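You operate a simulated robot arm through the tools that you are given. There is no shell and no other tool.

Carry out the task below with a simulated two-armed robot. There is one attempt and no reset: what you move stays moved.

## Task
Gauge each rivet in the tube rack and sort it by length.
Fine: hang it in the length gauge, press the button, then drop it in the sorting tray's pocket for that length.

The check looks at the end state, three seconds after you hand in, the way a careful person would. Anything else that was tipped, shoved, dropped, spilled or broken makes it a failure.

## Robot
Two 6-joint arms with two-finger parallel grippers on one trunk that stands fixed in place. Base frame: the origin is at the foot of the trunk, x ahead of it, y to its left, z up; the work surface is at about z = 912. Units: mm, degrees, N and s.
The left shoulder is at [50, 170, 1276], the right one opposite. Each reaches about 1092 mm from its shoulder. Payload 1.57 kg a hand.
The tool frame of a hand sits at the grasp point between the pads (the TCP): z along the fingers, y along the line on which they close. The tips reach 30 mm beyond it. The gripper opens to 80 mm. The fingers are 17 mm wide and 12 mm thick; the gripper's body (40 by 82 mm) begins 80 mm behind the TCP.
Orientation is told as [roll, pitch, yaw] about the base's x, y, z axes, in that order, counted from this pose: with the fingers straight down and closing along the base's y, the tool's x points along the base's -x, its y along +y and its z along -z.

## Interface
- The arms move only by the tool arm_command. It takes "left_commands", "right_commands" or both (then of equal length, played together; a hand with none holds still); each is text: rows parted by semicolons, each of 7 numbers parted by spaces: the shift along the base's x, y, z in cm, then the turn, a rotation vector about the base's x, y, z in degrees, then the opening, from 0 (shut) to 1 (fully open). In form: dx dy dz ax ay az gripper; .... A call has 1 to 20 rows; each row shifts and turns the commanded pose from where the row before left it. Rows are played at 5 a second. More than 50 mm and 8.6 degrees between two rows, or a gripper value outside its range, and nothing of the call is played. Where a pose cannot be reached the arm comes as near as it can. A force on the tool above 40 N (or 10 N above the force at the start of the call, whichever is more), or a blocked arm, ends the call early, and 0.2 s more pass. Each finger travels about 45 mm/s and halts on what it meets, pressing with about 29 N; the grip force reading is that of the motor and also rises with nothing between the fingers. The clock runs only during rows and for 0.2 s after the last one: add rows that do not move to give the fingers time. The reply holds the time, the measured pose of the TCP, the force on the tool along the base axes, the opening and the grip force, in the units named above and with some noise, with the torque about the TCP (base axes, N m) and any sound that the robot's microphone picked up, and new pictures: "pictures" is both (left out), scene, wrist or none (wrist: the cameras of the hands that moved).
- Cameras (640 x 400 px; columns grow to the right, rows downward): "scene" is now at [37.9, -13.2, 1847.5]; the picture's right is [-0.19, -0.98, 0.00], its down [-0.73, 0.14, -0.67] and it looks along [0.66, -0.13, -0.74] (base axes); focal length 315 px, centre (320, 200). "left" rides on the left gripper at [72, 7, -122] in its tool frame; the picture's right is [-0.09, 1.00, 0.00], its down [-0.84, -0.08, -0.54] and it looks along [-0.54, -0.05, 0.84] (tool axes); focal length 238 px, centre (320, 200). "right" rides on the right gripper at [72, -7, -122] in its tool frame; the picture's right is [0.09, 1.00, 0.00], its down [-0.84, 0.08, -0.54] and it looks along [-0.54, 0.05, 0.84] (tool axes); focal length 238 px, centre (320, 200). There is no depth. A picture from a camera that has moved, and an enlarged one, comes with that camera's place and axes in the base frame and with its lens.
- move_column(by): slides the trunk up (or, below 0, down) by that many mm; the arms and the scene camera ride with it, the base frame stays. It gives what a move gives, with no picture.
- head_to(pan, tilt): turns the head with the scene camera to pan (to the left, within 86 degrees either way) and tilt (down, from -29 to 69), counted from straight ahead of the robot. It gives what a move gives, and a new picture of the scene camera.
- close_up(camera, box): a new picture of the part [left, top, right, bottom] of that camera's present view, enlarged. It takes no simulated time.
- sign_off(): hands the job in; it is judged then, once.

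Nothing tells you positions but the pictures and the camera data. Unless the task says otherwise, let go and move clear before handing in.

The tools are called after ">>>" by a JSON object that holds its "op" and its "data". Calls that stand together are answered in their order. arm_command: Moves the arms, as the interface text tells. Its arguments: {"type":"object","properties":{"left_commands":{"type":"string"},"right_commands":{"type":"string"},"pictures":{"type":"string","enum":["both","scene","wrist","none"]}},"required":[]} The other tools are called the same way: move_column (by) moves the trunk up or down; head_to (pan, tilt) turns the head that bears the scene camera; close_up (camera, box) takes an enlarged picture of a part of a camera's view; sign_off () hands the job in.

At the start:

```text
clock: 0.0
left_position: [744.8, 253.3, 1166.7]
left_tcp_rot: [0.0, 0.0, 0.0]
left_contact_force: [-0.8, 1.0, -0.2]
left_torque: [0.03, 0.0, 0.04]
left_opening: 80.0
left_grip_force: 0.1
right_position: [689.5, -402.6, 1166.1]
right_tcp_rot: [0.0, 0.0, 0.0]
right_contact_force: [0.0, -1.0, 0.9]
right_torque: [-0.04, 0.01, -0.02]
right_opening: 80.0
right_grip_force: 0.1
trunk travel left (down, up): [-891.0, 79.0]
head pan, tilt (commanded): [-10.8, 47.7]
```

scene: 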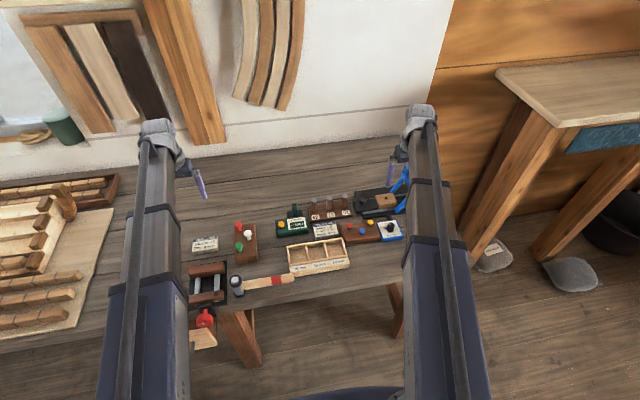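
right: 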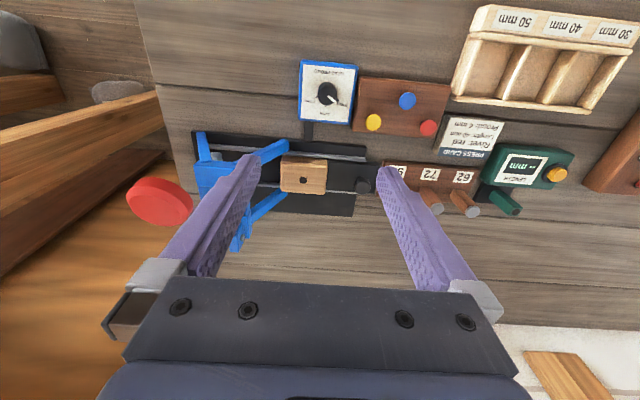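
left: 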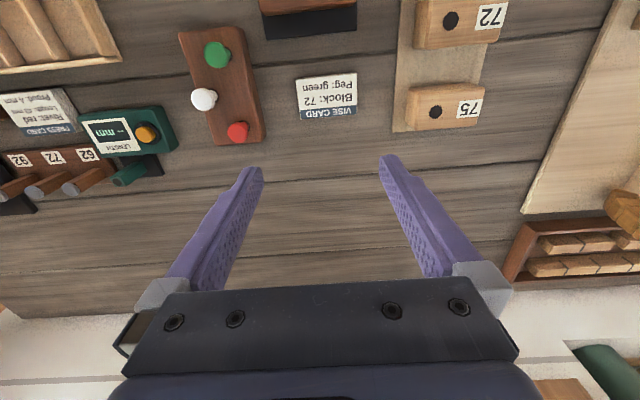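

I see a bench with several stations: a sorting tray (50/40/30 mm pockets), a green length gauge, racks with colored rivets or pegs, and a press. I'll look closer first to find out which thing is the "tube rack", the gauge and the tray.

>>> {"op": "close_up", "data": {"camera": "scene", "box": [260, 170, 420, 280]}}

>>> {"op": "close_up", "data": {"camera": "right", "box": [340, 0, 640, 220]}}

>>> {"op": "close_up", "data": {"camera": "scene", "box": [170, 200, 330, 300]}}

>>> {"op": "close_up", "data": {"camera": "left", "box": [0, 0, 300, 220]}}

```text
3.64 times, centred on (340, 225) of scene
camera zoom: at [37.9, -13.2, 1847.5], right [-0.19, -0.98, 0.0], down [-0.73, 0.14, -0.67], along [0.66, -0.13, -0.74], focal length 1145 px, centre (247, 109)
```

zoom: 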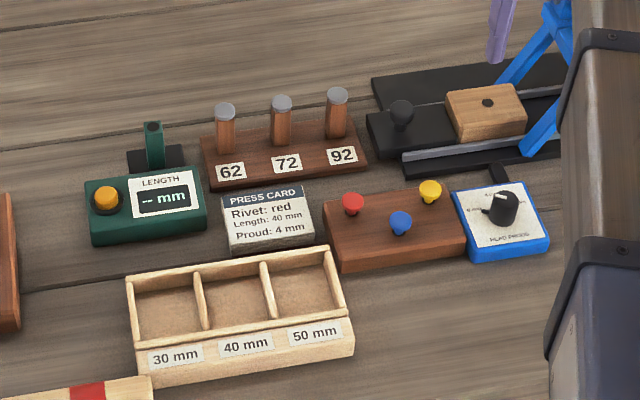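

```text
1.82 times, centred on (490, 110) of right
camera zoom: at [617.7, -408.6, 1288.2], right [-0.09, 1.0, 0.0], down [0.84, 0.08, 0.54], along [0.54, 0.05, -0.84], focal length 433 px, centre (11, 364)
```

zoom: 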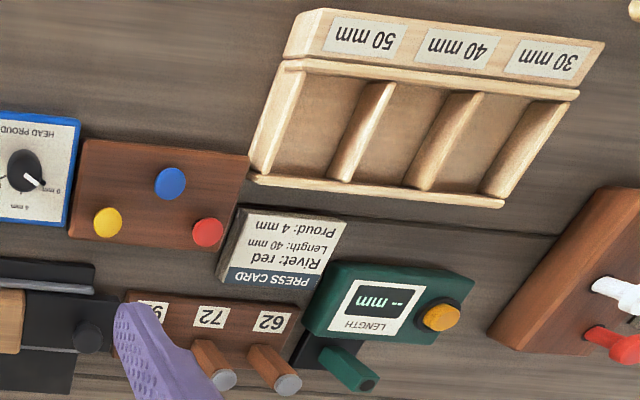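

```text
4.00 times, centred on (250, 250) of scene
camera zoom: at [37.9, -13.2, 1847.5], right [-0.19, -0.98, 0.0], down [-0.73, 0.14, -0.67], along [0.66, -0.13, -0.74], focal length 1260 px, centre (600, 0)
```

zoom: 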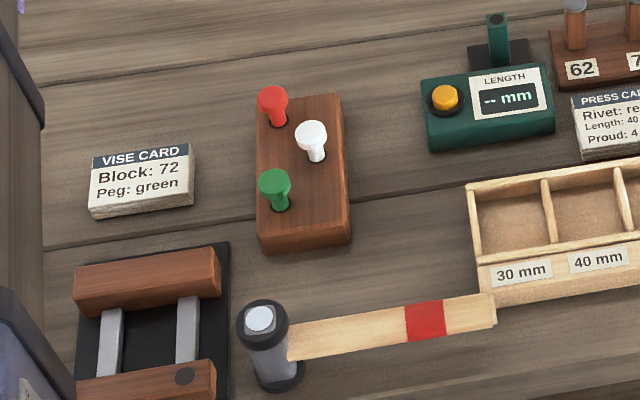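

```text
1.82 times, centred on (150, 110) of left
camera zoom: at [672.7, 259.9, 1288.8], right [0.09, 1.0, 0.0], down [0.84, -0.08, 0.54], along [0.54, -0.05, -0.84], focal length 433 px, centre (629, 364)
```

zoom: 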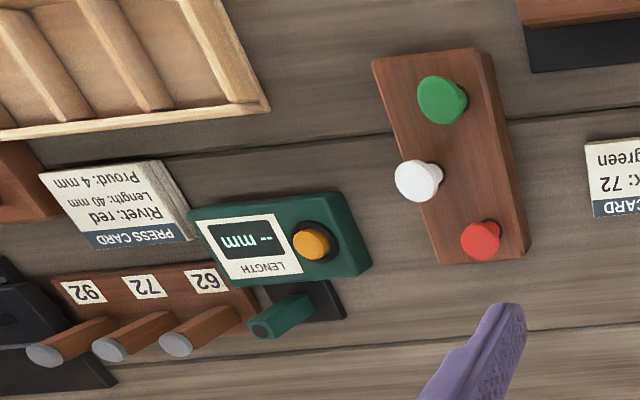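

The rack with the 62/72/92 labels and the rack with coloured pegs both could matter, so I need a closer view. I'll move the right hand up and over towards the middle for a wrist-camera look.

>>> {"op": "arm_command", "data": {"right_commands": "0 4 0 0 0 0 1; 0 4 0 0 0 0 1; 0 4 0 0 0 0 1; 0 4 0 0 0 0 1; 0 4 -1 0 0 0 1; 0 0 0 0 0 0 1", "pictures": "both"}}

```text
clock: 1.4
left_position: [743.8, 252.5, 1165.6]
left_tcp_rot: [-0.1, -0.1, 0.0]
left_contact_force: [0.8, 0.3, -1.1]
left_torque: [0.0, 0.03, -0.01]
left_opening: 80.1
left_grip_force: 0.1
right_position: [689.2, -202.8, 1165.9]
right_tcp_rot: [0.0, 0.0, 0.1]
right_contact_force: [-0.5, -0.8, 1.1]
right_torque: [-0.01, -0.02, -0.04]
right_opening: 79.9
right_grip_force: 0.0
right hand out of reach, approached as far as the arm can: row 5
trunk travel left (down, up): [-891.0, 79.0]
head pan, tilt (commanded): [-10.8, 47.7]
camera scene: at [37.8, -13.9, 1847.5], right [-0.19, -0.98, 0.0], down [-0.73, 0.14, -0.67], along [0.66, -0.13, -0.74], focal length 315 px, centre (320, 200)
camera right: at [617.1, -208.4, 1288.2], right [-0.09, 1.0, 0.0], down [0.84, 0.08, 0.54], along [0.54, 0.05, -0.84], focal length 238 px, centre (320, 200)
```

scene: 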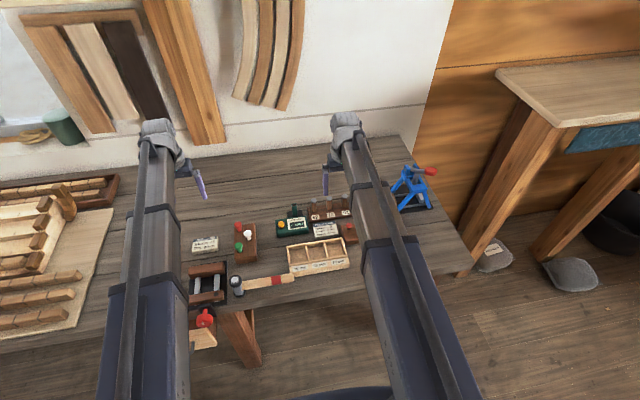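
right: 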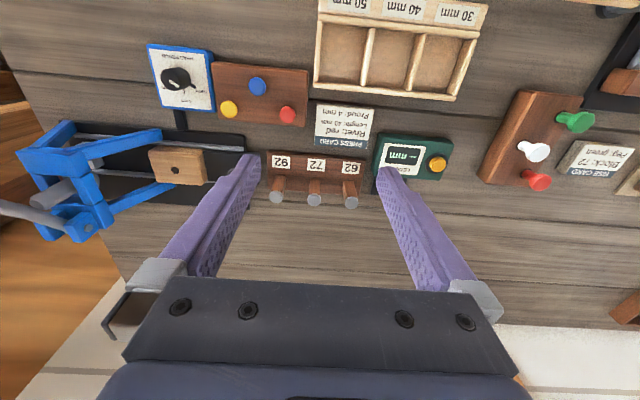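

The press (blue) is at the right, the rack with the brown cylinders in the middle, and the rivet rack with yellow/blue/red heads close to the operator. Let me test moving down and zoom in on the racks.

>>> {"op": "arm_command", "data": {"right_commands": "0 0 -2 0 0 0 1; 0 0 -2 0 0 0 1; 0 0 -2 0 0 0 1; 0 0 0 0 0 0 1", "pictures": "wrist"}}

>>> {"op": "close_up", "data": {"camera": "right", "box": [240, 60, 460, 210]}}

```text
clock: 2.4
left_position: [744.6, 253.2, 1165.7]
left_tcp_rot: [0.1, 0.1, 0.0]
left_contact_force: [-0.4, -1.0, 1.0]
left_torque: [-0.03, 0.03, -0.01]
left_opening: 80.2
left_grip_force: 0.0
right_position: [689.9, -203.2, 1166.7]
right_tcp_rot: [0.1, 0.1, 0.1]
right_contact_force: [-0.7, -1.0, 0.8]
right_torque: [0.01, 0.0, -0.01]
right_opening: 79.8
right_grip_force: 0.1
right hand out of reach, approached as far as the arm can: row 1, 2, 3
trunk travel left (down, up): [-891.0, 79.0]
head pan, tilt (commanded): [-10.8, 47.7]
camera right: at [617.1, -208.4, 1288.2], right [-0.09, 1.0, 0.0], down [0.84, 0.08, 0.54], along [0.54, 0.05, -0.84], focal length 238 px, centre (320, 200)
```

right: 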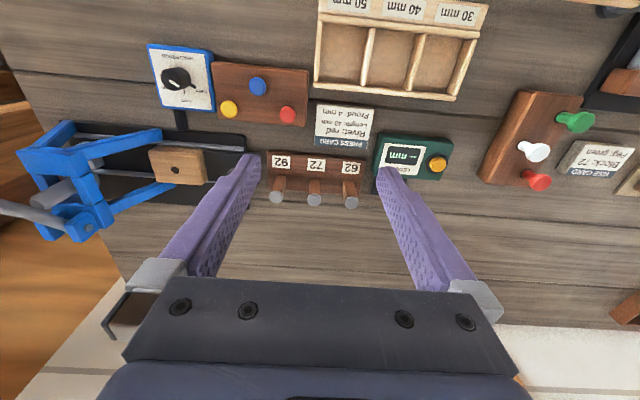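

```text
2.67 times, centred on (350, 135) of right
camera zoom: at [617.1, -208.4, 1288.2], right [-0.09, 1.0, 0.0], down [0.84, 0.08, 0.54], along [0.54, 0.05, -0.84], focal length 636 px, centre (240, 373)
```

zoom: 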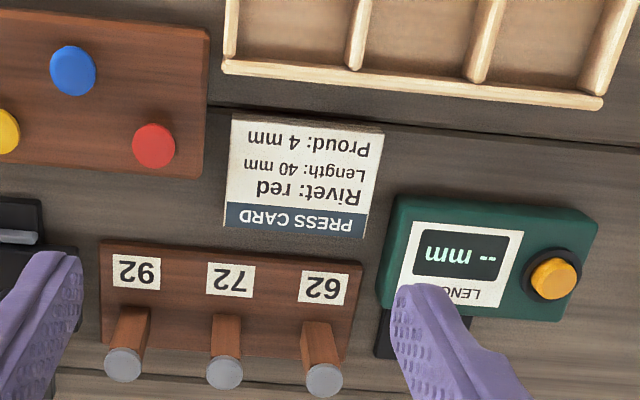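

The labelled rack (62/72/92) has three equal-height copper tubes with grey domed heads on top, which looks like the "tube rack". The arm can't go lower from here, so I'll lower the trunk for reach and a better view.

>>> {"op": "move_column", "data": {"by": -80}}

```text
clock: 3.6
left_position: [744.2, 253.8, 1087.2]
left_tcp_rot: [0.0, 0.0, -0.1]
left_contact_force: [-0.2, -0.7, -0.7]
left_torque: [0.01, 0.02, -0.01]
left_opening: 79.8
left_grip_force: 0.0
right_position: [688.3, -203.8, 1086.0]
right_tcp_rot: [0.0, 0.1, 0.0]
right_contact_force: [-0.4, 0.0, 0.1]
right_torque: [-0.04, 0.03, 0.04]
right_opening: 79.8
right_grip_force: 0.1
trunk travel left (down, up): [-811.0, 159.0]
head pan, tilt (commanded): [-10.8, 47.7]
```

>>> {"op": "close_up", "data": {"camera": "right", "box": [200, 30, 520, 230]}}

>>> {"op": "close_up", "data": {"camera": "scene", "box": [240, 150, 400, 250]}}

```text
2.00 times, centred on (360, 130) of right
camera zoom: at [617.0, -208.4, 1208.4], right [-0.09, 1.0, 0.0], down [0.84, 0.08, 0.54], along [0.54, 0.05, -0.84], focal length 477 px, centre (240, 340)
```

zoom: 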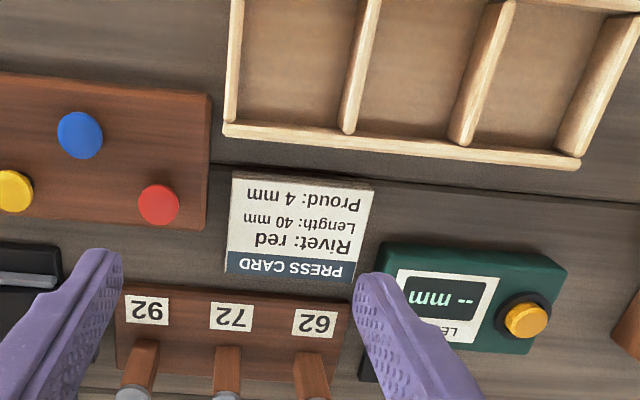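

```text
4.00 times, centred on (320, 200) of scene
camera zoom: at [37.6, -13.2, 1767.5], right [-0.19, -0.98, 0.0], down [-0.73, 0.14, -0.67], along [0.66, -0.13, -0.74], focal length 1260 px, centre (320, 200)
```

zoom: 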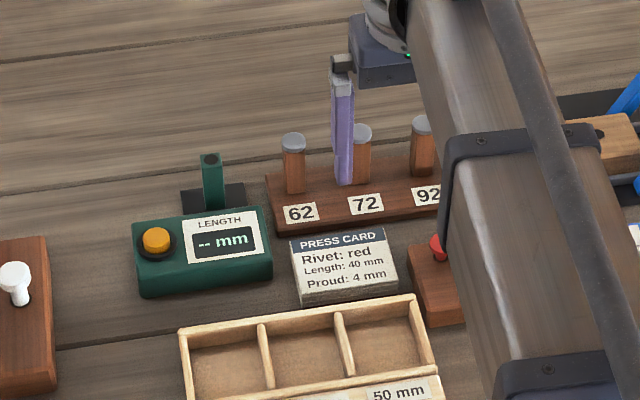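

The grey heads sit on top of the copper tubes, so those are the rivets. I'll test the arm's freedom (up/back) and get a full wrist view.

>>> {"op": "arm_command", "data": {"right_commands": "-2 0 3 0 0 0 1; -3 0 3 0 0 0 1; 0 0 0 0 0 0 1", "pictures": "both"}}

```text
clock: 4.4
left_position: [745.1, 254.0, 1085.9]
left_tcp_rot: [-0.1, 0.1, 0.0]
left_contact_force: [0.6, -0.2, -0.8]
left_torque: [-0.01, -0.01, 0.06]
left_opening: 80.2
left_grip_force: 0.0
right_position: [638.9, -204.2, 1086.5]
right_tcp_rot: [0.0, 0.1, 0.0]
right_contact_force: [0.1, -0.3, -0.7]
right_torque: [-0.01, 0.0, -0.02]
right_opening: 80.1
right_grip_force: 0.0
right hand out of reach, approached as far as the arm can: row 1, 2
trunk travel left (down, up): [-811.0, 159.0]
head pan, tilt (commanded): [-10.8, 47.7]
camera scene: at [38.4, -13.2, 1767.4], right [-0.19, -0.98, 0.0], down [-0.73, 0.14, -0.67], along [0.66, -0.13, -0.74], focal length 315 px, centre (320, 200)
camera right: at [567.2, -208.8, 1208.1], right [-0.09, 1.0, 0.0], down [0.84, 0.08, 0.54], along [0.54, 0.05, -0.84], focal length 238 px, centre (320, 200)
```

scene: 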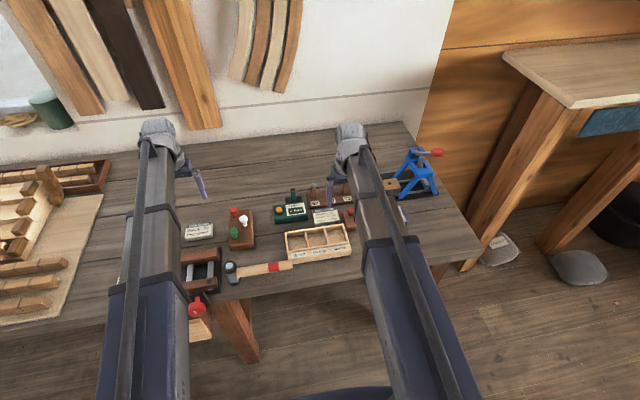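
right: 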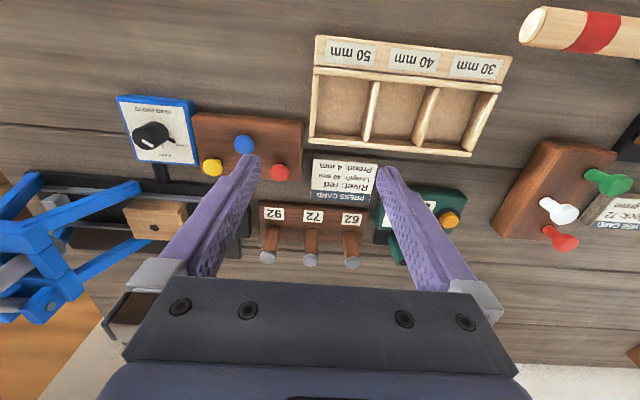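

The z did not change either way; it may be that the commanded pose was still below the reachable limit. I'll test an upward move.

>>> {"op": "arm_command", "data": {"right_commands": "0 0 2 0 0 0 1; 0 0 2 0 0 0 1; 0 0 0 0 0 0 1", "pictures": "none"}}

```text
clock: 5.2
left_position: [743.7, 253.8, 1086.6]
left_tcp_rot: [0.1, 0.1, 0.1]
left_contact_force: [0.0, 1.0, 0.0]
left_torque: [-0.01, -0.03, 0.0]
left_opening: 80.0
left_grip_force: 0.0
right_position: [639.1, -203.6, 1085.5]
right_tcp_rot: [0.1, -0.1, 0.1]
right_contact_force: [0.4, 0.1, -0.3]
right_torque: [0.0, 0.0, -0.02]
right_opening: 80.0
right_grip_force: 0.1
right hand out of reach, approached as far as the arm can: row 1, 2
trunk travel left (down, up): [-811.0, 159.0]
head pan, tilt (commanded): [-10.8, 47.7]
```

The right hand seems unable to change height in either direction. I'll see whether the left hand has the same limit.

>>> {"op": "arm_command", "data": {"left_commands": "0 0 2 0 0 0 1; 0 0 2 0 0 0 1; 0 0 0 0 0 0 1", "pictures": "none"}}

```text
clock: 6.0
left_position: [744.9, 254.2, 1085.4]
left_tcp_rot: [0.0, -0.1, 0.0]
left_contact_force: [-1.3, 0.7, -1.2]
left_torque: [-0.02, 0.0, 0.05]
left_opening: 80.1
left_grip_force: 0.0
left hand out of reach, approached as far as the arm can: row 1, 2
right_position: [639.1, -203.3, 1085.0]
right_tcp_rot: [0.1, -0.1, 0.0]
right_contact_force: [0.3, -0.2, 0.0]
right_torque: [-0.01, 0.01, 0.0]
right_opening: 80.2
right_grip_force: 0.2
trunk travel left (down, up): [-811.0, 159.0]
head pan, tilt (commanded): [-10.8, 47.7]
```

Both hands move only horizontally (with vertical fingers), so height comes from the trunk. I'll now take close-ups from the current right camera to measure the rack, gauge and tray.

>>> {"op": "close_up", "data": {"camera": "right", "box": [230, 150, 390, 280]}}

>>> {"op": "close_up", "data": {"camera": "right", "box": [300, 20, 520, 160]}}

>>> {"op": "close_up", "data": {"camera": "left", "box": [0, 0, 640, 400]}}

```text
3.08 times, centred on (310, 215) of right
camera zoom: at [566.9, -208.7, 1208.2], right [-0.09, 1.0, 0.0], down [0.84, 0.08, 0.54], along [0.54, 0.05, -0.84], focal length 733 px, centre (351, 154)
```

zoom: 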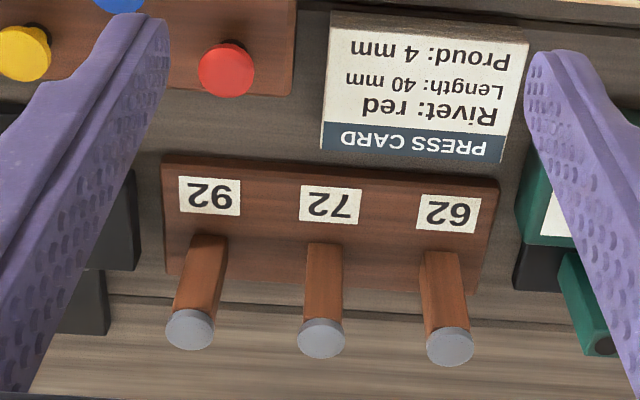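

```text
2.86 times, centred on (410, 90) of right
camera zoom: at [566.9, -208.7, 1208.2], right [-0.09, 1.0, 0.0], down [0.84, 0.08, 0.54], along [0.54, 0.05, -0.84], focal length 681 px, centre (63, 514)
```

zoom: 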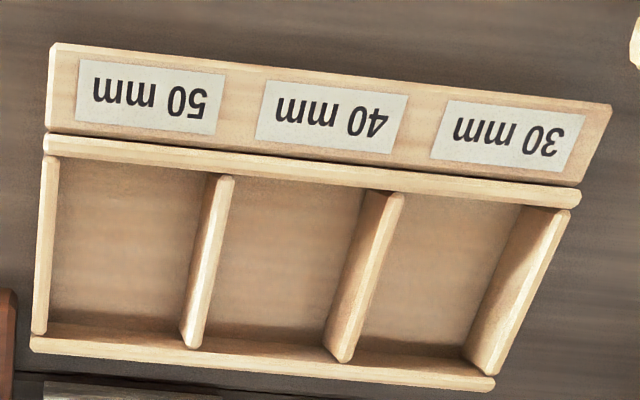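

```text
1.00 times, centred on (320, 200) of left (not enlarged: the box is as wide or as high as the picture)
camera zoom: at [672.7, 259.9, 1208.8], right [0.09, 1.0, 0.0], down [0.84, -0.08, 0.54], along [0.54, -0.05, -0.84], focal length 238 px, centre (320, 200)
```

zoom: 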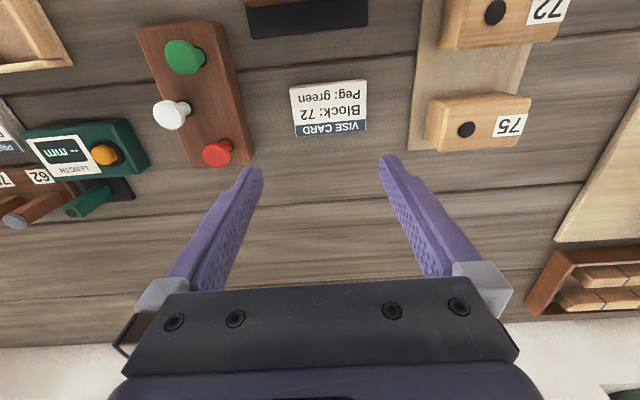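

The tubes stand at about x≈798, y≈-255/-200/-146, heads' top at z≈990. I'll place the open right hand above the "62" tube at a safe height to check the alignment.

>>> {"op": "arm_command", "data": {"right_commands": "4 1.44 0 0 0 0 0.5; 4 1.44 0 0 0 0 0.5; 4 1.44 0 0 0 0 0.5; 3.87 1.44 0 0 0 0 0.5; 0 0 0 0 0 0 0.5; 0 0 0 0 0 0 0.5", "pictures": "both"}}

>>> {"op": "close_up", "data": {"camera": "right", "box": [220, 60, 420, 200]}}

```text
clock: 7.4
left_position: [744.7, 253.8, 1086.1]
left_tcp_rot: [0.0, 0.0, 0.0]
left_contact_force: [0.4, -0.1, 0.7]
left_torque: [0.0, 0.02, -0.02]
left_opening: 80.2
left_grip_force: 0.0
right_position: [796.5, -146.5, 1085.8]
right_tcp_rot: [0.0, 0.0, 0.1]
right_contact_force: [0.1, -0.5, 0.4]
right_torque: [0.01, 0.01, 0.02]
right_opening: 40.2
right_grip_force: 0.1
trunk travel left (down, up): [-811.0, 159.0]
head pan, tilt (commanded): [-10.8, 47.7]
camera scene: at [38.3, -13.0, 1767.4], right [-0.19, -0.98, 0.0], down [-0.73, 0.14, -0.67], along [0.66, -0.13, -0.74], focal length 315 px, centre (320, 200)
camera right: at [725.3, -151.1, 1208.0], right [-0.09, 1.0, 0.0], down [0.84, 0.08, 0.54], along [0.54, 0.05, -0.84], focal length 238 px, centre (320, 200)
```

scene: 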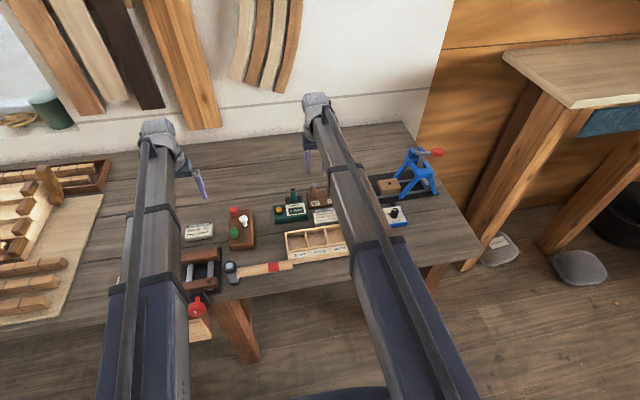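
right: 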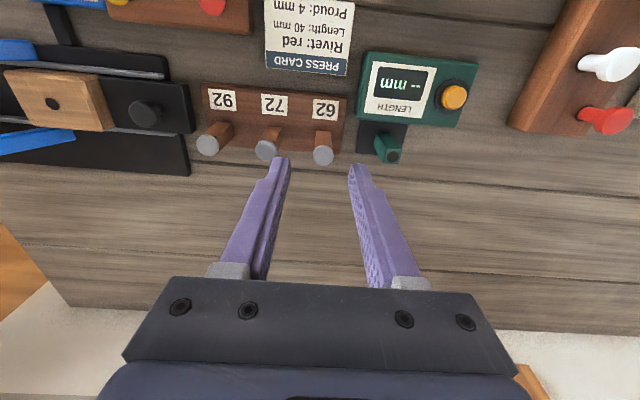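

```text
2.86 times, centred on (320, 130) of right
camera zoom: at [725.3, -151.1, 1208.0], right [-0.09, 1.0, 0.0], down [0.84, 0.08, 0.54], along [0.54, 0.05, -0.84], focal length 681 px, centre (320, 400)
```

zoom: 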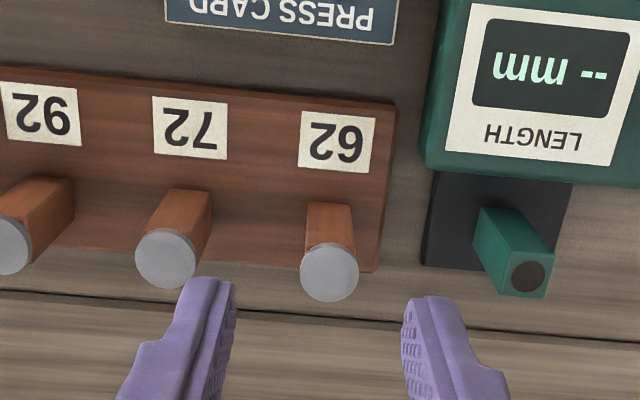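

The tube tops are at x≈821, y≈-139/-199/-260, z≈969 by triangulation. I'll shift the hand onto the "62" rivet's axis and then lower a bit to check.

>>> {"op": "arm_command", "data": {"right_commands": "2.41 0.55 0 0 0 0 0.5; 0 0 0 0 0 0 0.5; 0 0 0 0 0 0 0.5", "pictures": "none"}}

>>> {"op": "close_up", "data": {"camera": "right", "box": [240, 80, 440, 205]}}

```text
clock: 8.2
left_position: [743.6, 254.1, 1085.8]
left_tcp_rot: [0.0, -0.1, 0.0]
left_contact_force: [0.4, -0.3, -0.5]
left_torque: [-0.06, 0.01, 0.0]
left_opening: 80.2
left_grip_force: 0.2
right_position: [821.0, -140.3, 1085.2]
right_tcp_rot: [-0.1, 0.1, 0.0]
right_contact_force: [0.1, 0.9, -0.2]
right_torque: [0.01, 0.05, 0.04]
right_opening: 40.0
right_grip_force: 0.1
trunk travel left (down, up): [-811.0, 159.0]
head pan, tilt (commanded): [-10.8, 47.7]
```

```text
3.20 times, centred on (340, 142) of right
camera zoom: at [749.8, -146.2, 1208.0], right [-0.09, 1.0, 0.0], down [0.84, 0.08, 0.54], along [0.54, 0.05, -0.84], focal length 763 px, centre (256, 384)
```

zoom: 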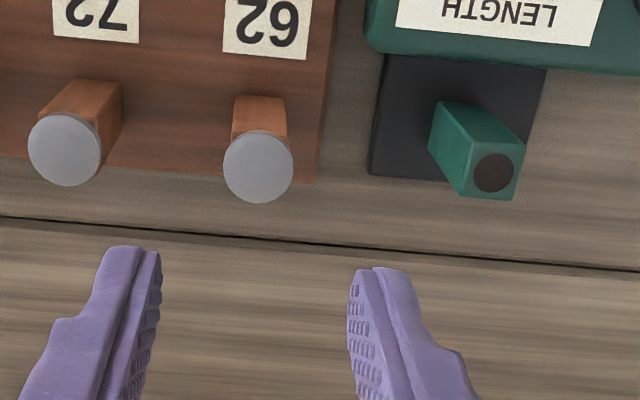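

Aligned with the "62" head within about 0.5 mm. I'll lower the trunk by 75 mm and check again.

>>> {"op": "move_column", "data": {"by": -75}}

>>> {"op": "close_up", "data": {"camera": "right", "box": [240, 80, 440, 205]}}

>>> {"op": "close_up", "data": {"camera": "scene", "box": [240, 80, 440, 205]}}

>>> {"op": "close_up", "data": {"camera": "left", "box": [0, 0, 640, 400]}}

```text
clock: 9.3
left_position: [744.2, 252.5, 1011.1]
left_tcp_rot: [0.0, 0.0, 0.0]
left_contact_force: [-0.9, 0.3, -0.1]
left_torque: [-0.02, -0.02, 0.0]
left_opening: 79.8
left_grip_force: 0.1
right_position: [822.4, -140.8, 1010.9]
right_tcp_rot: [-0.1, 0.0, 0.0]
right_contact_force: [-0.1, 0.3, 0.3]
right_torque: [0.04, 0.01, 0.01]
right_opening: 40.0
right_grip_force: 0.1
trunk travel left (down, up): [-736.0, 234.0]
head pan, tilt (commanded): [-10.8, 47.7]
```

```text
3.20 times, centred on (340, 142) of right
camera zoom: at [749.3, -146.4, 1133.4], right [-0.09, 1.0, 0.0], down [0.84, 0.08, 0.54], along [0.54, 0.05, -0.84], focal length 763 px, centre (256, 384)
```

zoom: 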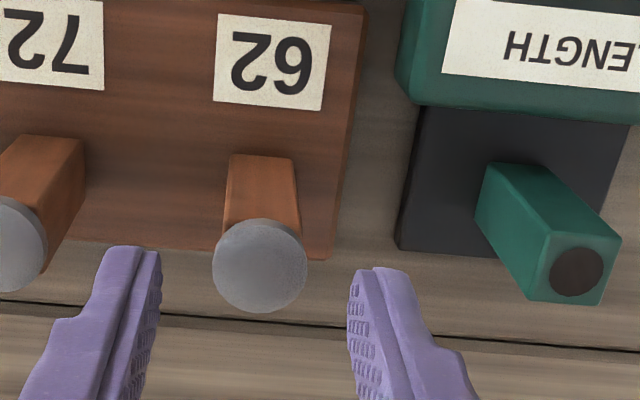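

```text
3.20 times, centred on (340, 142) of scene
camera zoom: at [37.6, -13.2, 1692.5], right [-0.19, -0.98, 0.0], down [-0.73, 0.14, -0.67], along [0.66, -0.13, -0.74], focal length 1008 px, centre (256, 384)
```

zoom: 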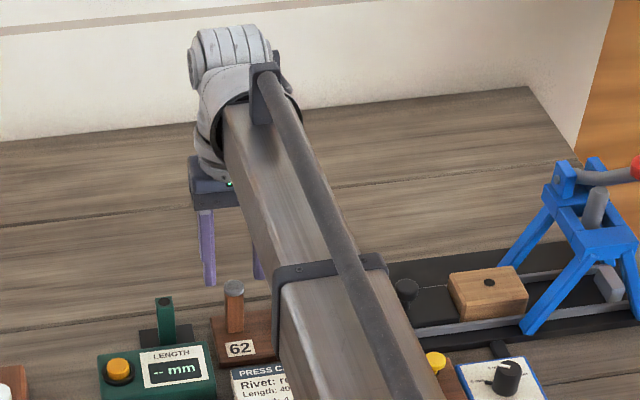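

```text
1.00 times, centred on (320, 200) of left (not enlarged: the box is as wide or as high as the picture)
camera zoom: at [672.5, 259.9, 1134.0], right [0.09, 1.0, 0.0], down [0.84, -0.08, 0.54], along [0.54, -0.05, -0.84], focal length 238 px, centre (320, 200)
```

zoom: 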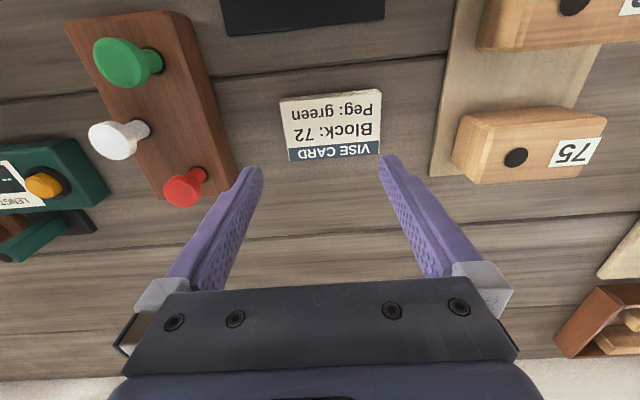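

Still centred on the head; left hand is clear of everything. Lowering another 20 mm so the fingertips reach just past the head's underside.

>>> {"op": "move_column", "data": {"by": -20}}

>>> {"op": "close_up", "data": {"camera": "right", "box": [240, 100, 440, 225]}}

```text
clock: 10.0
left_position: [743.9, 252.8, 991.5]
left_tcp_rot: [0.1, 0.0, 0.0]
left_contact_force: [0.3, -0.3, -0.5]
left_torque: [0.0, 0.02, -0.01]
left_opening: 80.0
left_grip_force: 0.1
right_position: [821.1, -140.8, 990.7]
right_tcp_rot: [0.0, 0.0, -0.1]
right_contact_force: [-0.3, -0.8, 0.4]
right_torque: [-0.03, 0.0, 0.0]
right_opening: 40.0
right_grip_force: 0.1
trunk travel left (down, up): [-716.0, 254.0]
head pan, tilt (commanded): [-10.8, 47.7]
```

```text
3.20 times, centred on (340, 162) of right
camera zoom: at [749.3, -146.4, 1113.3], right [-0.09, 1.0, 0.0], down [0.84, 0.08, 0.54], along [0.54, 0.05, -0.84], focal length 763 px, centre (256, 320)
```

zoom: 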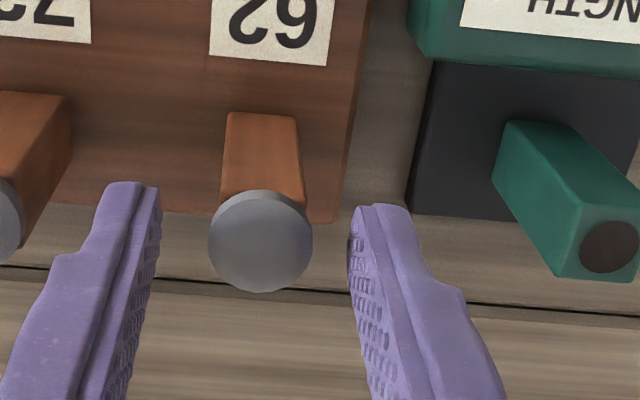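

Fingertips now straddle the head of "62". Closing the gripper.

>>> {"op": "arm_command", "data": {"right_commands": "0 0 0 0 0 0 0.3; 0 0 0 0 0 0 0.2; 0 0 0 0 0 0 0.1; 0 0 0 0 0 0 0; 0 0 0 0 0 0 0", "pictures": "none"}}

>>> {"op": "close_up", "data": {"camera": "right", "box": [240, 100, 440, 225]}}

```text
clock: 11.2
left_position: [743.6, 253.7, 991.2]
left_tcp_rot: [-0.1, 0.1, 0.0]
left_contact_force: [0.1, 0.4, 0.6]
left_torque: [-0.03, 0.01, 0.0]
left_opening: 80.1
left_grip_force: 0.0
right_position: [821.3, -140.3, 991.6]
right_tcp_rot: [0.0, -0.1, -0.1]
right_contact_force: [0.3, 0.7, 0.4]
right_torque: [0.0, 0.0, -0.02]
right_opening: 20.5
right_grip_force: 29.1
trunk travel left (down, up): [-716.0, 254.0]
head pan, tilt (commanded): [-10.8, 47.7]
```

```text
3.20 times, centred on (340, 162) of right
camera zoom: at [749.5, -146.4, 1113.2], right [-0.09, 1.0, 0.0], down [0.84, 0.08, 0.54], along [0.54, 0.05, -0.84], focal length 763 px, centre (256, 320)
```

zoom: 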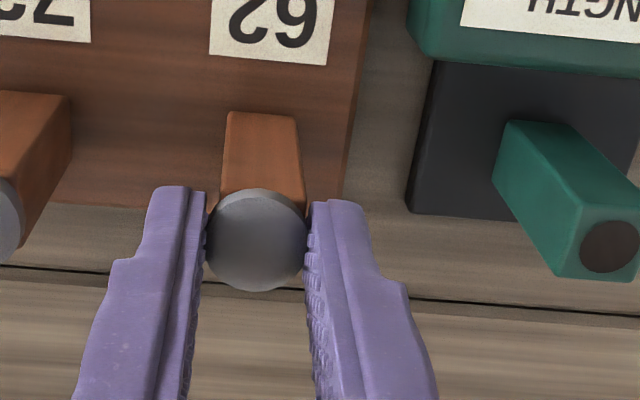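

The head is gripped at about 20.5 mm. Raising slightly to see whether the rivet comes out freely.

>>> {"op": "move_column", "data": {"by": 8}}

>>> {"op": "close_up", "data": {"camera": "right", "box": [240, 100, 440, 225]}}

>>> {"op": "close_up", "data": {"camera": "scene", "box": [280, 80, 380, 180]}}

```text
clock: 11.7
left_position: [744.2, 253.0, 998.6]
left_tcp_rot: [0.0, 0.0, -0.1]
left_contact_force: [-0.7, 0.4, -0.8]
left_torque: [0.0, 0.01, 0.01]
left_opening: 80.1
left_grip_force: 0.0
right_position: [821.5, -141.4, 998.1]
right_tcp_rot: [0.0, 0.0, -0.1]
right_contact_force: [-0.2, 0.4, -0.5]
right_torque: [0.02, 0.0, -0.01]
right_opening: 20.5
right_grip_force: 29.9
trunk travel left (down, up): [-724.0, 246.0]
head pan, tilt (commanded): [-10.8, 47.7]
```

```text
3.20 times, centred on (340, 162) of right
camera zoom: at [749.6, -146.4, 1121.1], right [-0.09, 1.0, 0.0], down [0.84, 0.08, 0.54], along [0.54, 0.05, -0.84], focal length 763 px, centre (256, 320)
```

zoom: 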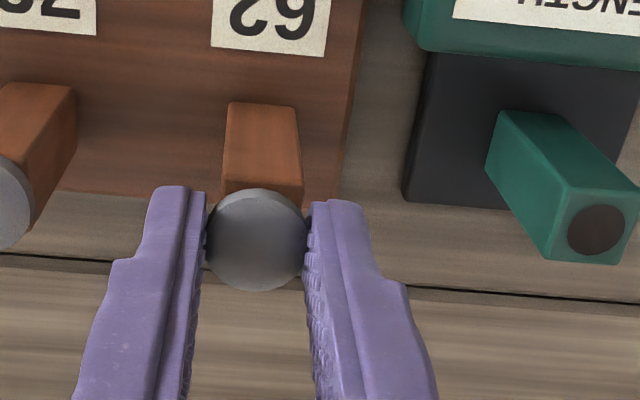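

```text
4.00 times, centred on (330, 130) of scene
camera zoom: at [38.1, -13.1, 1680.5], right [-0.19, -0.98, 0.0], down [-0.73, 0.14, -0.67], along [0.66, -0.13, -0.74], focal length 1260 px, centre (280, 480)
```

zoom: 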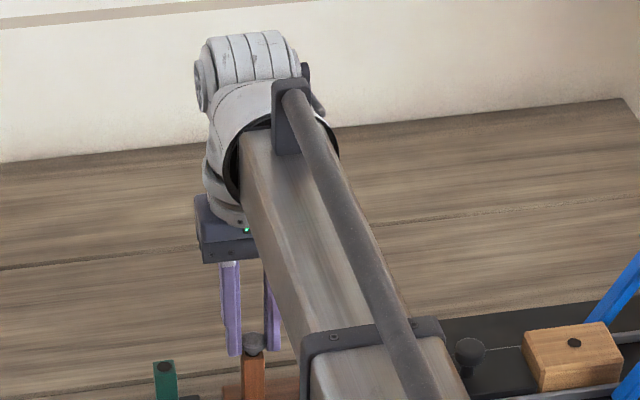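

The rivet lifts freely. I'll raise it well clear of the tube and look at it.

>>> {"op": "move_column", "data": {"by": 67}}

>>> {"op": "close_up", "data": {"camera": "right", "box": [240, 80, 440, 205]}}

>>> {"op": "close_up", "data": {"camera": "scene", "box": [260, 80, 400, 180]}}

>>> {"op": "close_up", "data": {"camera": "left", "box": [0, 100, 240, 260]}}

```text
clock: 12.8
left_position: [744.4, 252.7, 1066.0]
left_tcp_rot: [0.0, 0.0, 0.1]
left_contact_force: [0.4, -0.1, -0.3]
left_torque: [-0.02, 0.0, 0.01]
left_opening: 80.1
left_grip_force: 0.0
right_position: [822.1, -141.2, 1064.7]
right_tcp_rot: [0.1, 0.1, 0.0]
right_contact_force: [-0.7, -0.1, 0.5]
right_torque: [0.04, 0.04, 0.0]
right_opening: 20.3
right_grip_force: 29.4
trunk travel left (down, up): [-791.0, 179.0]
head pan, tilt (commanded): [-10.8, 47.7]
```

```text
3.20 times, centred on (340, 142) of right
camera zoom: at [749.7, -146.4, 1188.0], right [-0.09, 1.0, 0.0], down [0.84, 0.08, 0.54], along [0.54, 0.05, -0.84], focal length 763 px, centre (256, 384)
```

zoom: 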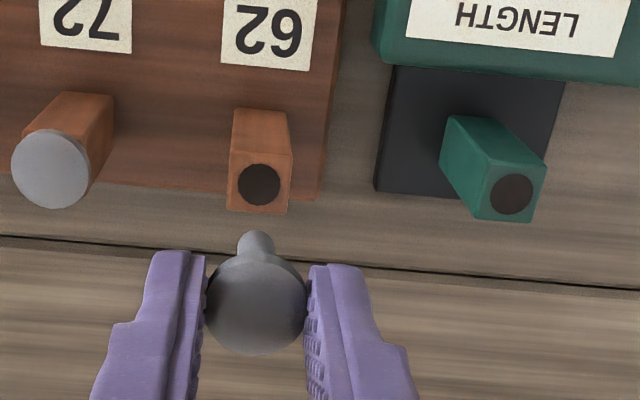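

```text
4.00 times, centred on (330, 130) of scene
camera zoom: at [38.2, -13.1, 1747.4], right [-0.19, -0.98, 0.0], down [-0.73, 0.14, -0.67], along [0.66, -0.13, -0.74], focal length 1260 px, centre (280, 480)
```

zoom: 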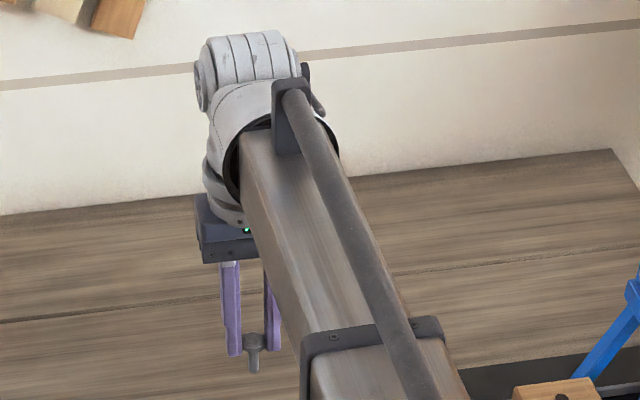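

```text
2.50 times, centred on (120, 180) of left
camera zoom: at [672.9, 260.0, 1188.7], right [0.09, 1.0, 0.0], down [0.84, -0.08, 0.54], along [0.54, -0.05, -0.84], focal length 596 px, centre (820, 250)
```

zoom: 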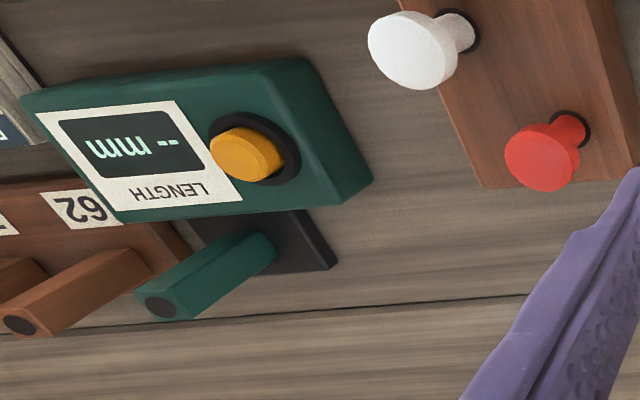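

The rivet is out; the empty hole in the tube and the gauge post's hole are both visible. By triangulation the gauge hole is at about (816.6, -64.8, 968.6); I'll move the rivet above it and verify.

>>> {"op": "arm_command", "data": {"right_commands": "-0.25 3.71 0 0 0 0 0; -0.24 3.71 0 0 0 0 0; 0 0 0 0 0 0 0; 0 0 0 0 0 0 0", "pictures": "none"}}

>>> {"op": "close_up", "data": {"camera": "right", "box": [240, 80, 440, 205]}}

```text
clock: 13.8
left_position: [744.0, 252.9, 1065.2]
left_tcp_rot: [-0.1, -0.1, 0.0]
left_contact_force: [0.0, 0.2, -1.1]
left_torque: [0.03, -0.01, -0.02]
left_opening: 80.0
left_grip_force: 0.1
right_position: [817.0, -65.8, 1066.2]
right_tcp_rot: [0.0, 0.0, 0.0]
right_contact_force: [-0.2, 0.8, -1.1]
right_torque: [-0.02, 0.04, 0.01]
right_opening: 20.4
right_grip_force: 28.8
trunk travel left (down, up): [-791.0, 179.0]
head pan, tilt (commanded): [-10.8, 47.7]
```

```text
3.20 times, centred on (340, 142) of right
camera zoom: at [744.5, -72.0, 1188.2], right [-0.09, 1.0, 0.0], down [0.84, 0.08, 0.54], along [0.54, 0.05, -0.84], focal length 763 px, centre (256, 384)
```

zoom: 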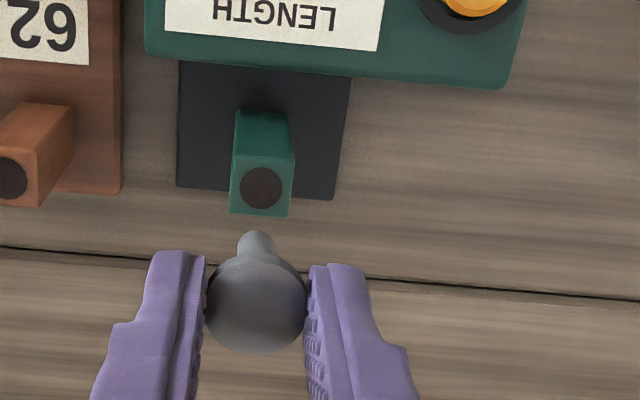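

Almost aligned. I'll zoom tighter to measure the residual offset.

>>> {"op": "close_up", "data": {"camera": "right", "box": [300, 110, 348, 140]}}

>>> {"op": "close_up", "data": {"camera": "right", "box": [300, 140, 348, 200]}}

```text
13.33 times, centred on (324, 125) of right
camera zoom: at [744.5, -72.0, 1188.2], right [-0.09, 1.0, 0.0], down [0.84, 0.08, 0.54], along [0.54, 0.05, -0.84], focal length 3178 px, centre (267, 1200)
```

zoom: 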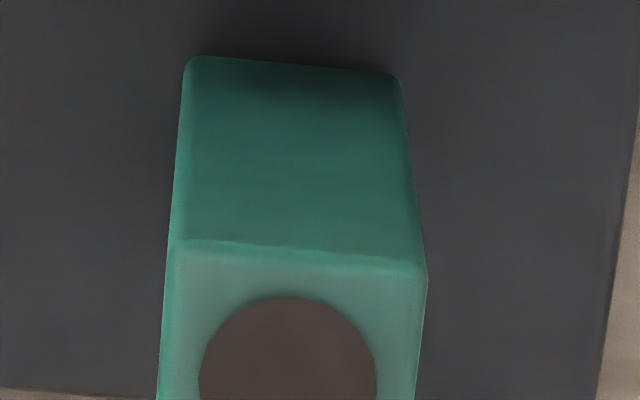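

```text
6.67 times, centred on (324, 170) of right
camera zoom: at [744.5, -72.0, 1188.2], right [-0.09, 1.0, 0.0], down [0.84, 0.08, 0.54], along [0.54, 0.05, -0.84], focal length 1589 px, centre (293, 400)
```

zoom: 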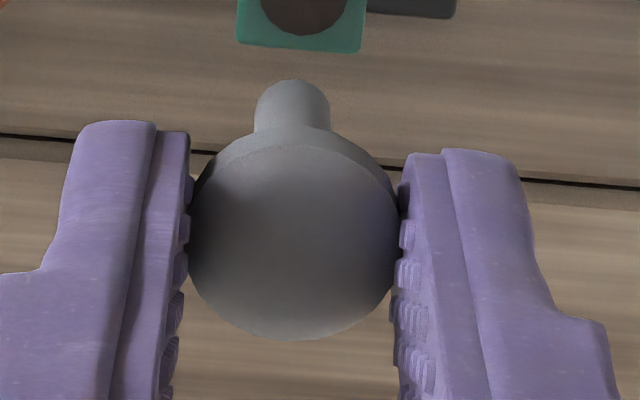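

The hole is about 1.3 mm further to +y relative to the shank. I'll correct that and lower to just above the post, then check.

>>> {"op": "arm_command", "data": {"right_commands": "0 0.12 0 0 0 0 0; 0 0 0 0 0 0 0", "pictures": "none"}}

>>> {"op": "move_column", "data": {"by": -34}}

>>> {"op": "close_up", "data": {"camera": "right", "box": [280, 110, 376, 200]}}

>>> {"op": "close_up", "data": {"camera": "left", "box": [0, 130, 200, 260]}}

```text
clock: 14.4
left_position: [743.6, 252.3, 1065.0]
left_tcp_rot: [0.0, -0.1, 0.0]
left_contact_force: [-0.6, -0.8, 0.0]
left_torque: [0.0, -0.01, -0.03]
left_opening: 79.9
left_grip_force: 0.1
right_position: [816.1, -65.4, 1065.4]
right_tcp_rot: [-0.1, 0.0, 0.0]
right_contact_force: [-0.2, -0.3, -0.2]
right_torque: [-0.03, -0.01, 0.01]
right_opening: 20.5
right_grip_force: 28.6
trunk travel left (down, up): [-791.0, 179.0]
head pan, tilt (commanded): [-10.8, 47.7]
```

```text
clock: 15.2
left_position: [744.6, 253.0, 1031.8]
left_tcp_rot: [0.0, -0.1, -0.1]
left_contact_force: [-0.1, -0.7, 0.5]
left_torque: [0.02, -0.04, -0.01]
left_opening: 80.0
left_grip_force: 0.0
right_position: [816.5, -65.5, 1032.8]
right_tcp_rot: [0.0, 0.0, 0.0]
right_contact_force: [-0.4, 0.0, -0.6]
right_torque: [-0.02, 0.01, 0.02]
right_opening: 20.5
right_grip_force: 29.3
trunk travel left (down, up): [-757.0, 213.0]
head pan, tilt (commanded): [-10.8, 47.7]
```

```text
4.44 times, centred on (328, 155) of right
camera zoom: at [744.3, -71.3, 1154.3], right [-0.09, 1.0, 0.0], down [0.84, 0.08, 0.54], along [0.54, 0.05, -0.84], focal length 1059 px, centre (284, 400)
```

zoom: 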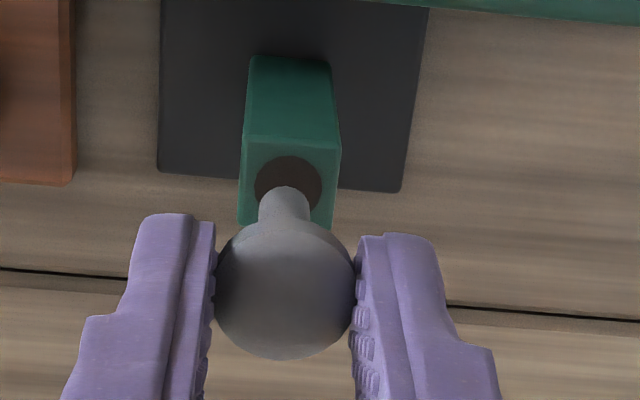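

```text
3.08 times, centred on (100, 195) of left
camera zoom: at [672.6, 259.9, 1154.9], right [0.09, 1.0, 0.0], down [0.84, -0.08, 0.54], along [0.54, -0.05, -0.84], focal length 733 px, centre (997, 215)
```

zoom: 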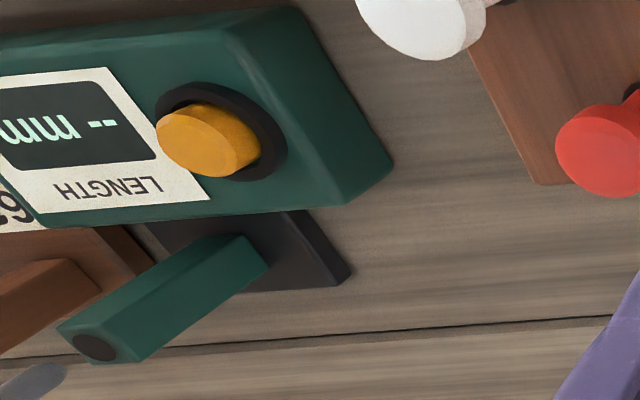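

The shank is about 0.7 mm short of the hole centre in y. I'll nudge it and continue lowering into the hole.

>>> {"op": "arm_command", "data": {"right_commands": "0 0.07 0 0 0 0 0; 0 0 0 0 0 0 0", "pictures": "none"}}

>>> {"op": "move_column", "data": {"by": -18}}

>>> {"op": "close_up", "data": {"camera": "right", "box": [280, 110, 376, 200]}}

```text
clock: 15.8
left_position: [744.6, 253.4, 1031.7]
left_tcp_rot: [0.0, 0.0, 0.1]
left_contact_force: [-0.8, 0.6, 0.2]
left_torque: [-0.02, 0.0, -0.01]
left_opening: 79.9
left_grip_force: 0.1
right_position: [816.1, -65.1, 1031.8]
right_tcp_rot: [0.1, 0.0, 0.0]
right_contact_force: [0.3, -0.4, -1.1]
right_torque: [0.01, -0.02, 0.02]
right_opening: 20.6
right_grip_force: 28.9
trunk travel left (down, up): [-757.0, 213.0]
head pan, tilt (commanded): [-10.8, 47.7]
```

```text
clock: 16.4
left_position: [743.4, 252.4, 1014.1]
left_tcp_rot: [0.0, 0.0, 0.0]
left_contact_force: [-0.4, 1.2, 0.1]
left_torque: [0.02, 0.01, 0.04]
left_opening: 80.1
left_grip_force: 0.0
right_position: [816.6, -65.3, 1014.0]
right_tcp_rot: [-0.1, 0.0, 0.0]
right_contact_force: [-0.5, -0.6, 0.0]
right_torque: [-0.02, 0.04, 0.01]
right_opening: 20.6
right_grip_force: 29.5
trunk travel left (down, up): [-739.0, 231.0]
head pan, tilt (commanded): [-10.8, 47.7]
```

```text
4.44 times, centred on (328, 155) of right
camera zoom: at [744.2, -70.6, 1136.4], right [-0.09, 1.0, 0.0], down [0.84, 0.08, 0.54], along [0.54, 0.05, -0.84], focal length 1059 px, centre (284, 400)
```

zoom: 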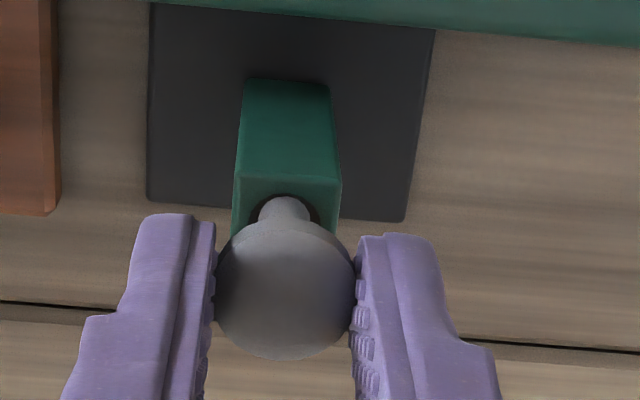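

The shank is inside the hole, no contact force. Continuing down to nearly seated.

>>> {"op": "move_column", "data": {"by": -17}}

>>> {"op": "close_up", "data": {"camera": "right", "box": [280, 110, 376, 200]}}

>>> {"op": "close_up", "data": {"camera": "left", "box": [0, 130, 160, 250]}}

```text
clock: 17.1
left_position: [744.3, 253.8, 995.5]
left_tcp_rot: [-0.1, 0.1, 0.0]
left_contact_force: [-0.5, -0.3, -0.2]
left_torque: [-0.02, -0.02, -0.01]
left_opening: 79.8
left_grip_force: 0.0
right_position: [815.7, -65.3, 998.3]
right_tcp_rot: [0.0, 0.0, 0.1]
right_contact_force: [0.3, -0.7, -0.1]
right_torque: [0.02, 0.01, 0.04]
right_opening: 20.4
right_grip_force: 29.3
trunk travel left (down, up): [-722.0, 248.0]
head pan, tilt (commanded): [-10.8, 47.7]
```

```text
4.44 times, centred on (328, 155) of right
camera zoom: at [744.3, -70.6, 1119.3], right [-0.09, 1.0, 0.0], down [0.84, 0.08, 0.54], along [0.54, 0.05, -0.84], focal length 1059 px, centre (284, 400)
```

zoom: 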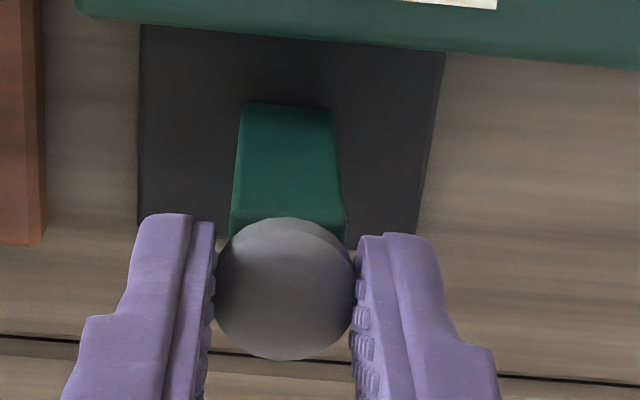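

```text
3.33 times, centred on (80, 190) of left
camera zoom: at [672.6, 259.9, 1119.9], right [0.09, 1.0, 0.0], down [0.84, -0.08, 0.54], along [0.54, -0.05, -0.84], focal length 794 px, centre (1120, 233)
```

zoom: 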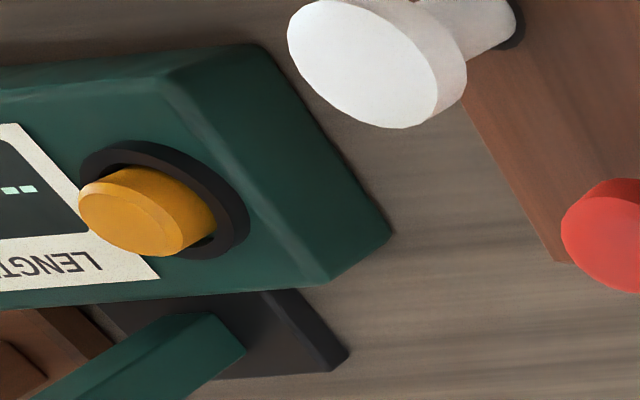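

Nearly seated. Lowering 2 mm more, then releasing gently.

>>> {"op": "move_column", "data": {"by": -2}}

>>> {"op": "close_up", "data": {"camera": "right", "box": [280, 110, 376, 200]}}

```text
clock: 17.6
left_position: [744.0, 254.4, 994.9]
left_tcp_rot: [0.0, 0.0, 0.0]
left_contact_force: [-1.0, -0.2, 0.2]
left_torque: [0.02, 0.01, 0.01]
left_opening: 79.9
left_grip_force: 0.0
right_position: [817.0, -64.9, 994.4]
right_tcp_rot: [0.1, 0.0, 0.0]
right_contact_force: [0.7, -0.3, -1.4]
right_torque: [0.0, 0.0, 0.0]
right_opening: 20.6
right_grip_force: 29.4
trunk travel left (down, up): [-720.0, 250.0]
head pan, tilt (commanded): [-10.8, 47.7]
```

```text
4.44 times, centred on (328, 155) of right
camera zoom: at [744.4, -70.6, 1117.2], right [-0.09, 1.0, 0.0], down [0.84, 0.08, 0.54], along [0.54, 0.05, -0.84], focal length 1059 px, centre (284, 400)
```

zoom: 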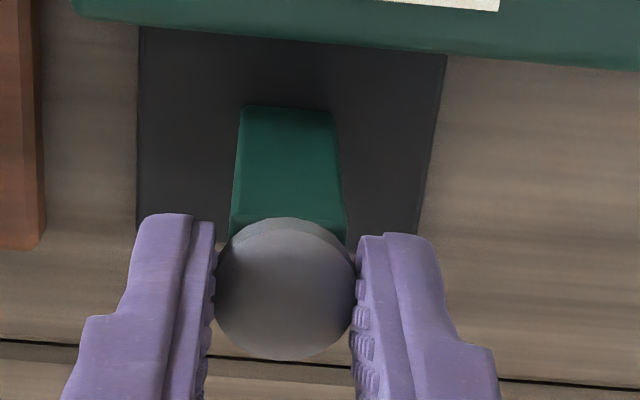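

Opening the fingers to let the rivet hang in the gauge.

>>> {"op": "arm_command", "data": {"right_commands": "0 0 0 0 0 0 0.35; 0 0 0 0 0 0 0.45; 0 0 0 0 0 0 0.5; 0 0 0 0 0 0 0.5", "pictures": "none"}}

>>> {"op": "close_up", "data": {"camera": "right", "box": [260, 90, 396, 200]}}

```text
clock: 18.6
left_position: [745.4, 253.6, 993.8]
left_tcp_rot: [-0.1, 0.0, 0.0]
left_contact_force: [-0.3, -0.2, -0.3]
left_torque: [-0.01, 0.02, -0.01]
left_opening: 80.1
left_grip_force: 0.0
right_position: [816.2, -65.8, 995.3]
right_tcp_rot: [-0.1, 0.0, 0.0]
right_contact_force: [-0.1, 0.0, 0.3]
right_torque: [0.01, -0.03, -0.01]
right_opening: 39.9
right_grip_force: 0.2
trunk travel left (down, up): [-720.0, 250.0]
head pan, tilt (commanded): [-10.8, 47.7]
```

```text
3.64 times, centred on (328, 145) of right
camera zoom: at [744.4, -70.5, 1117.2], right [-0.09, 1.0, 0.0], down [0.84, 0.08, 0.54], along [0.54, 0.05, -0.84], focal length 867 px, centre (291, 400)
```

zoom: 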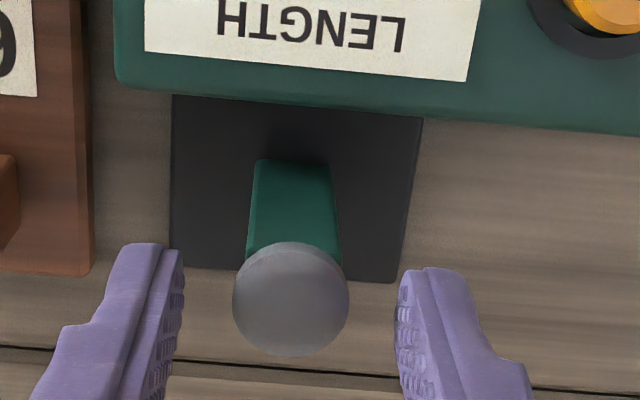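

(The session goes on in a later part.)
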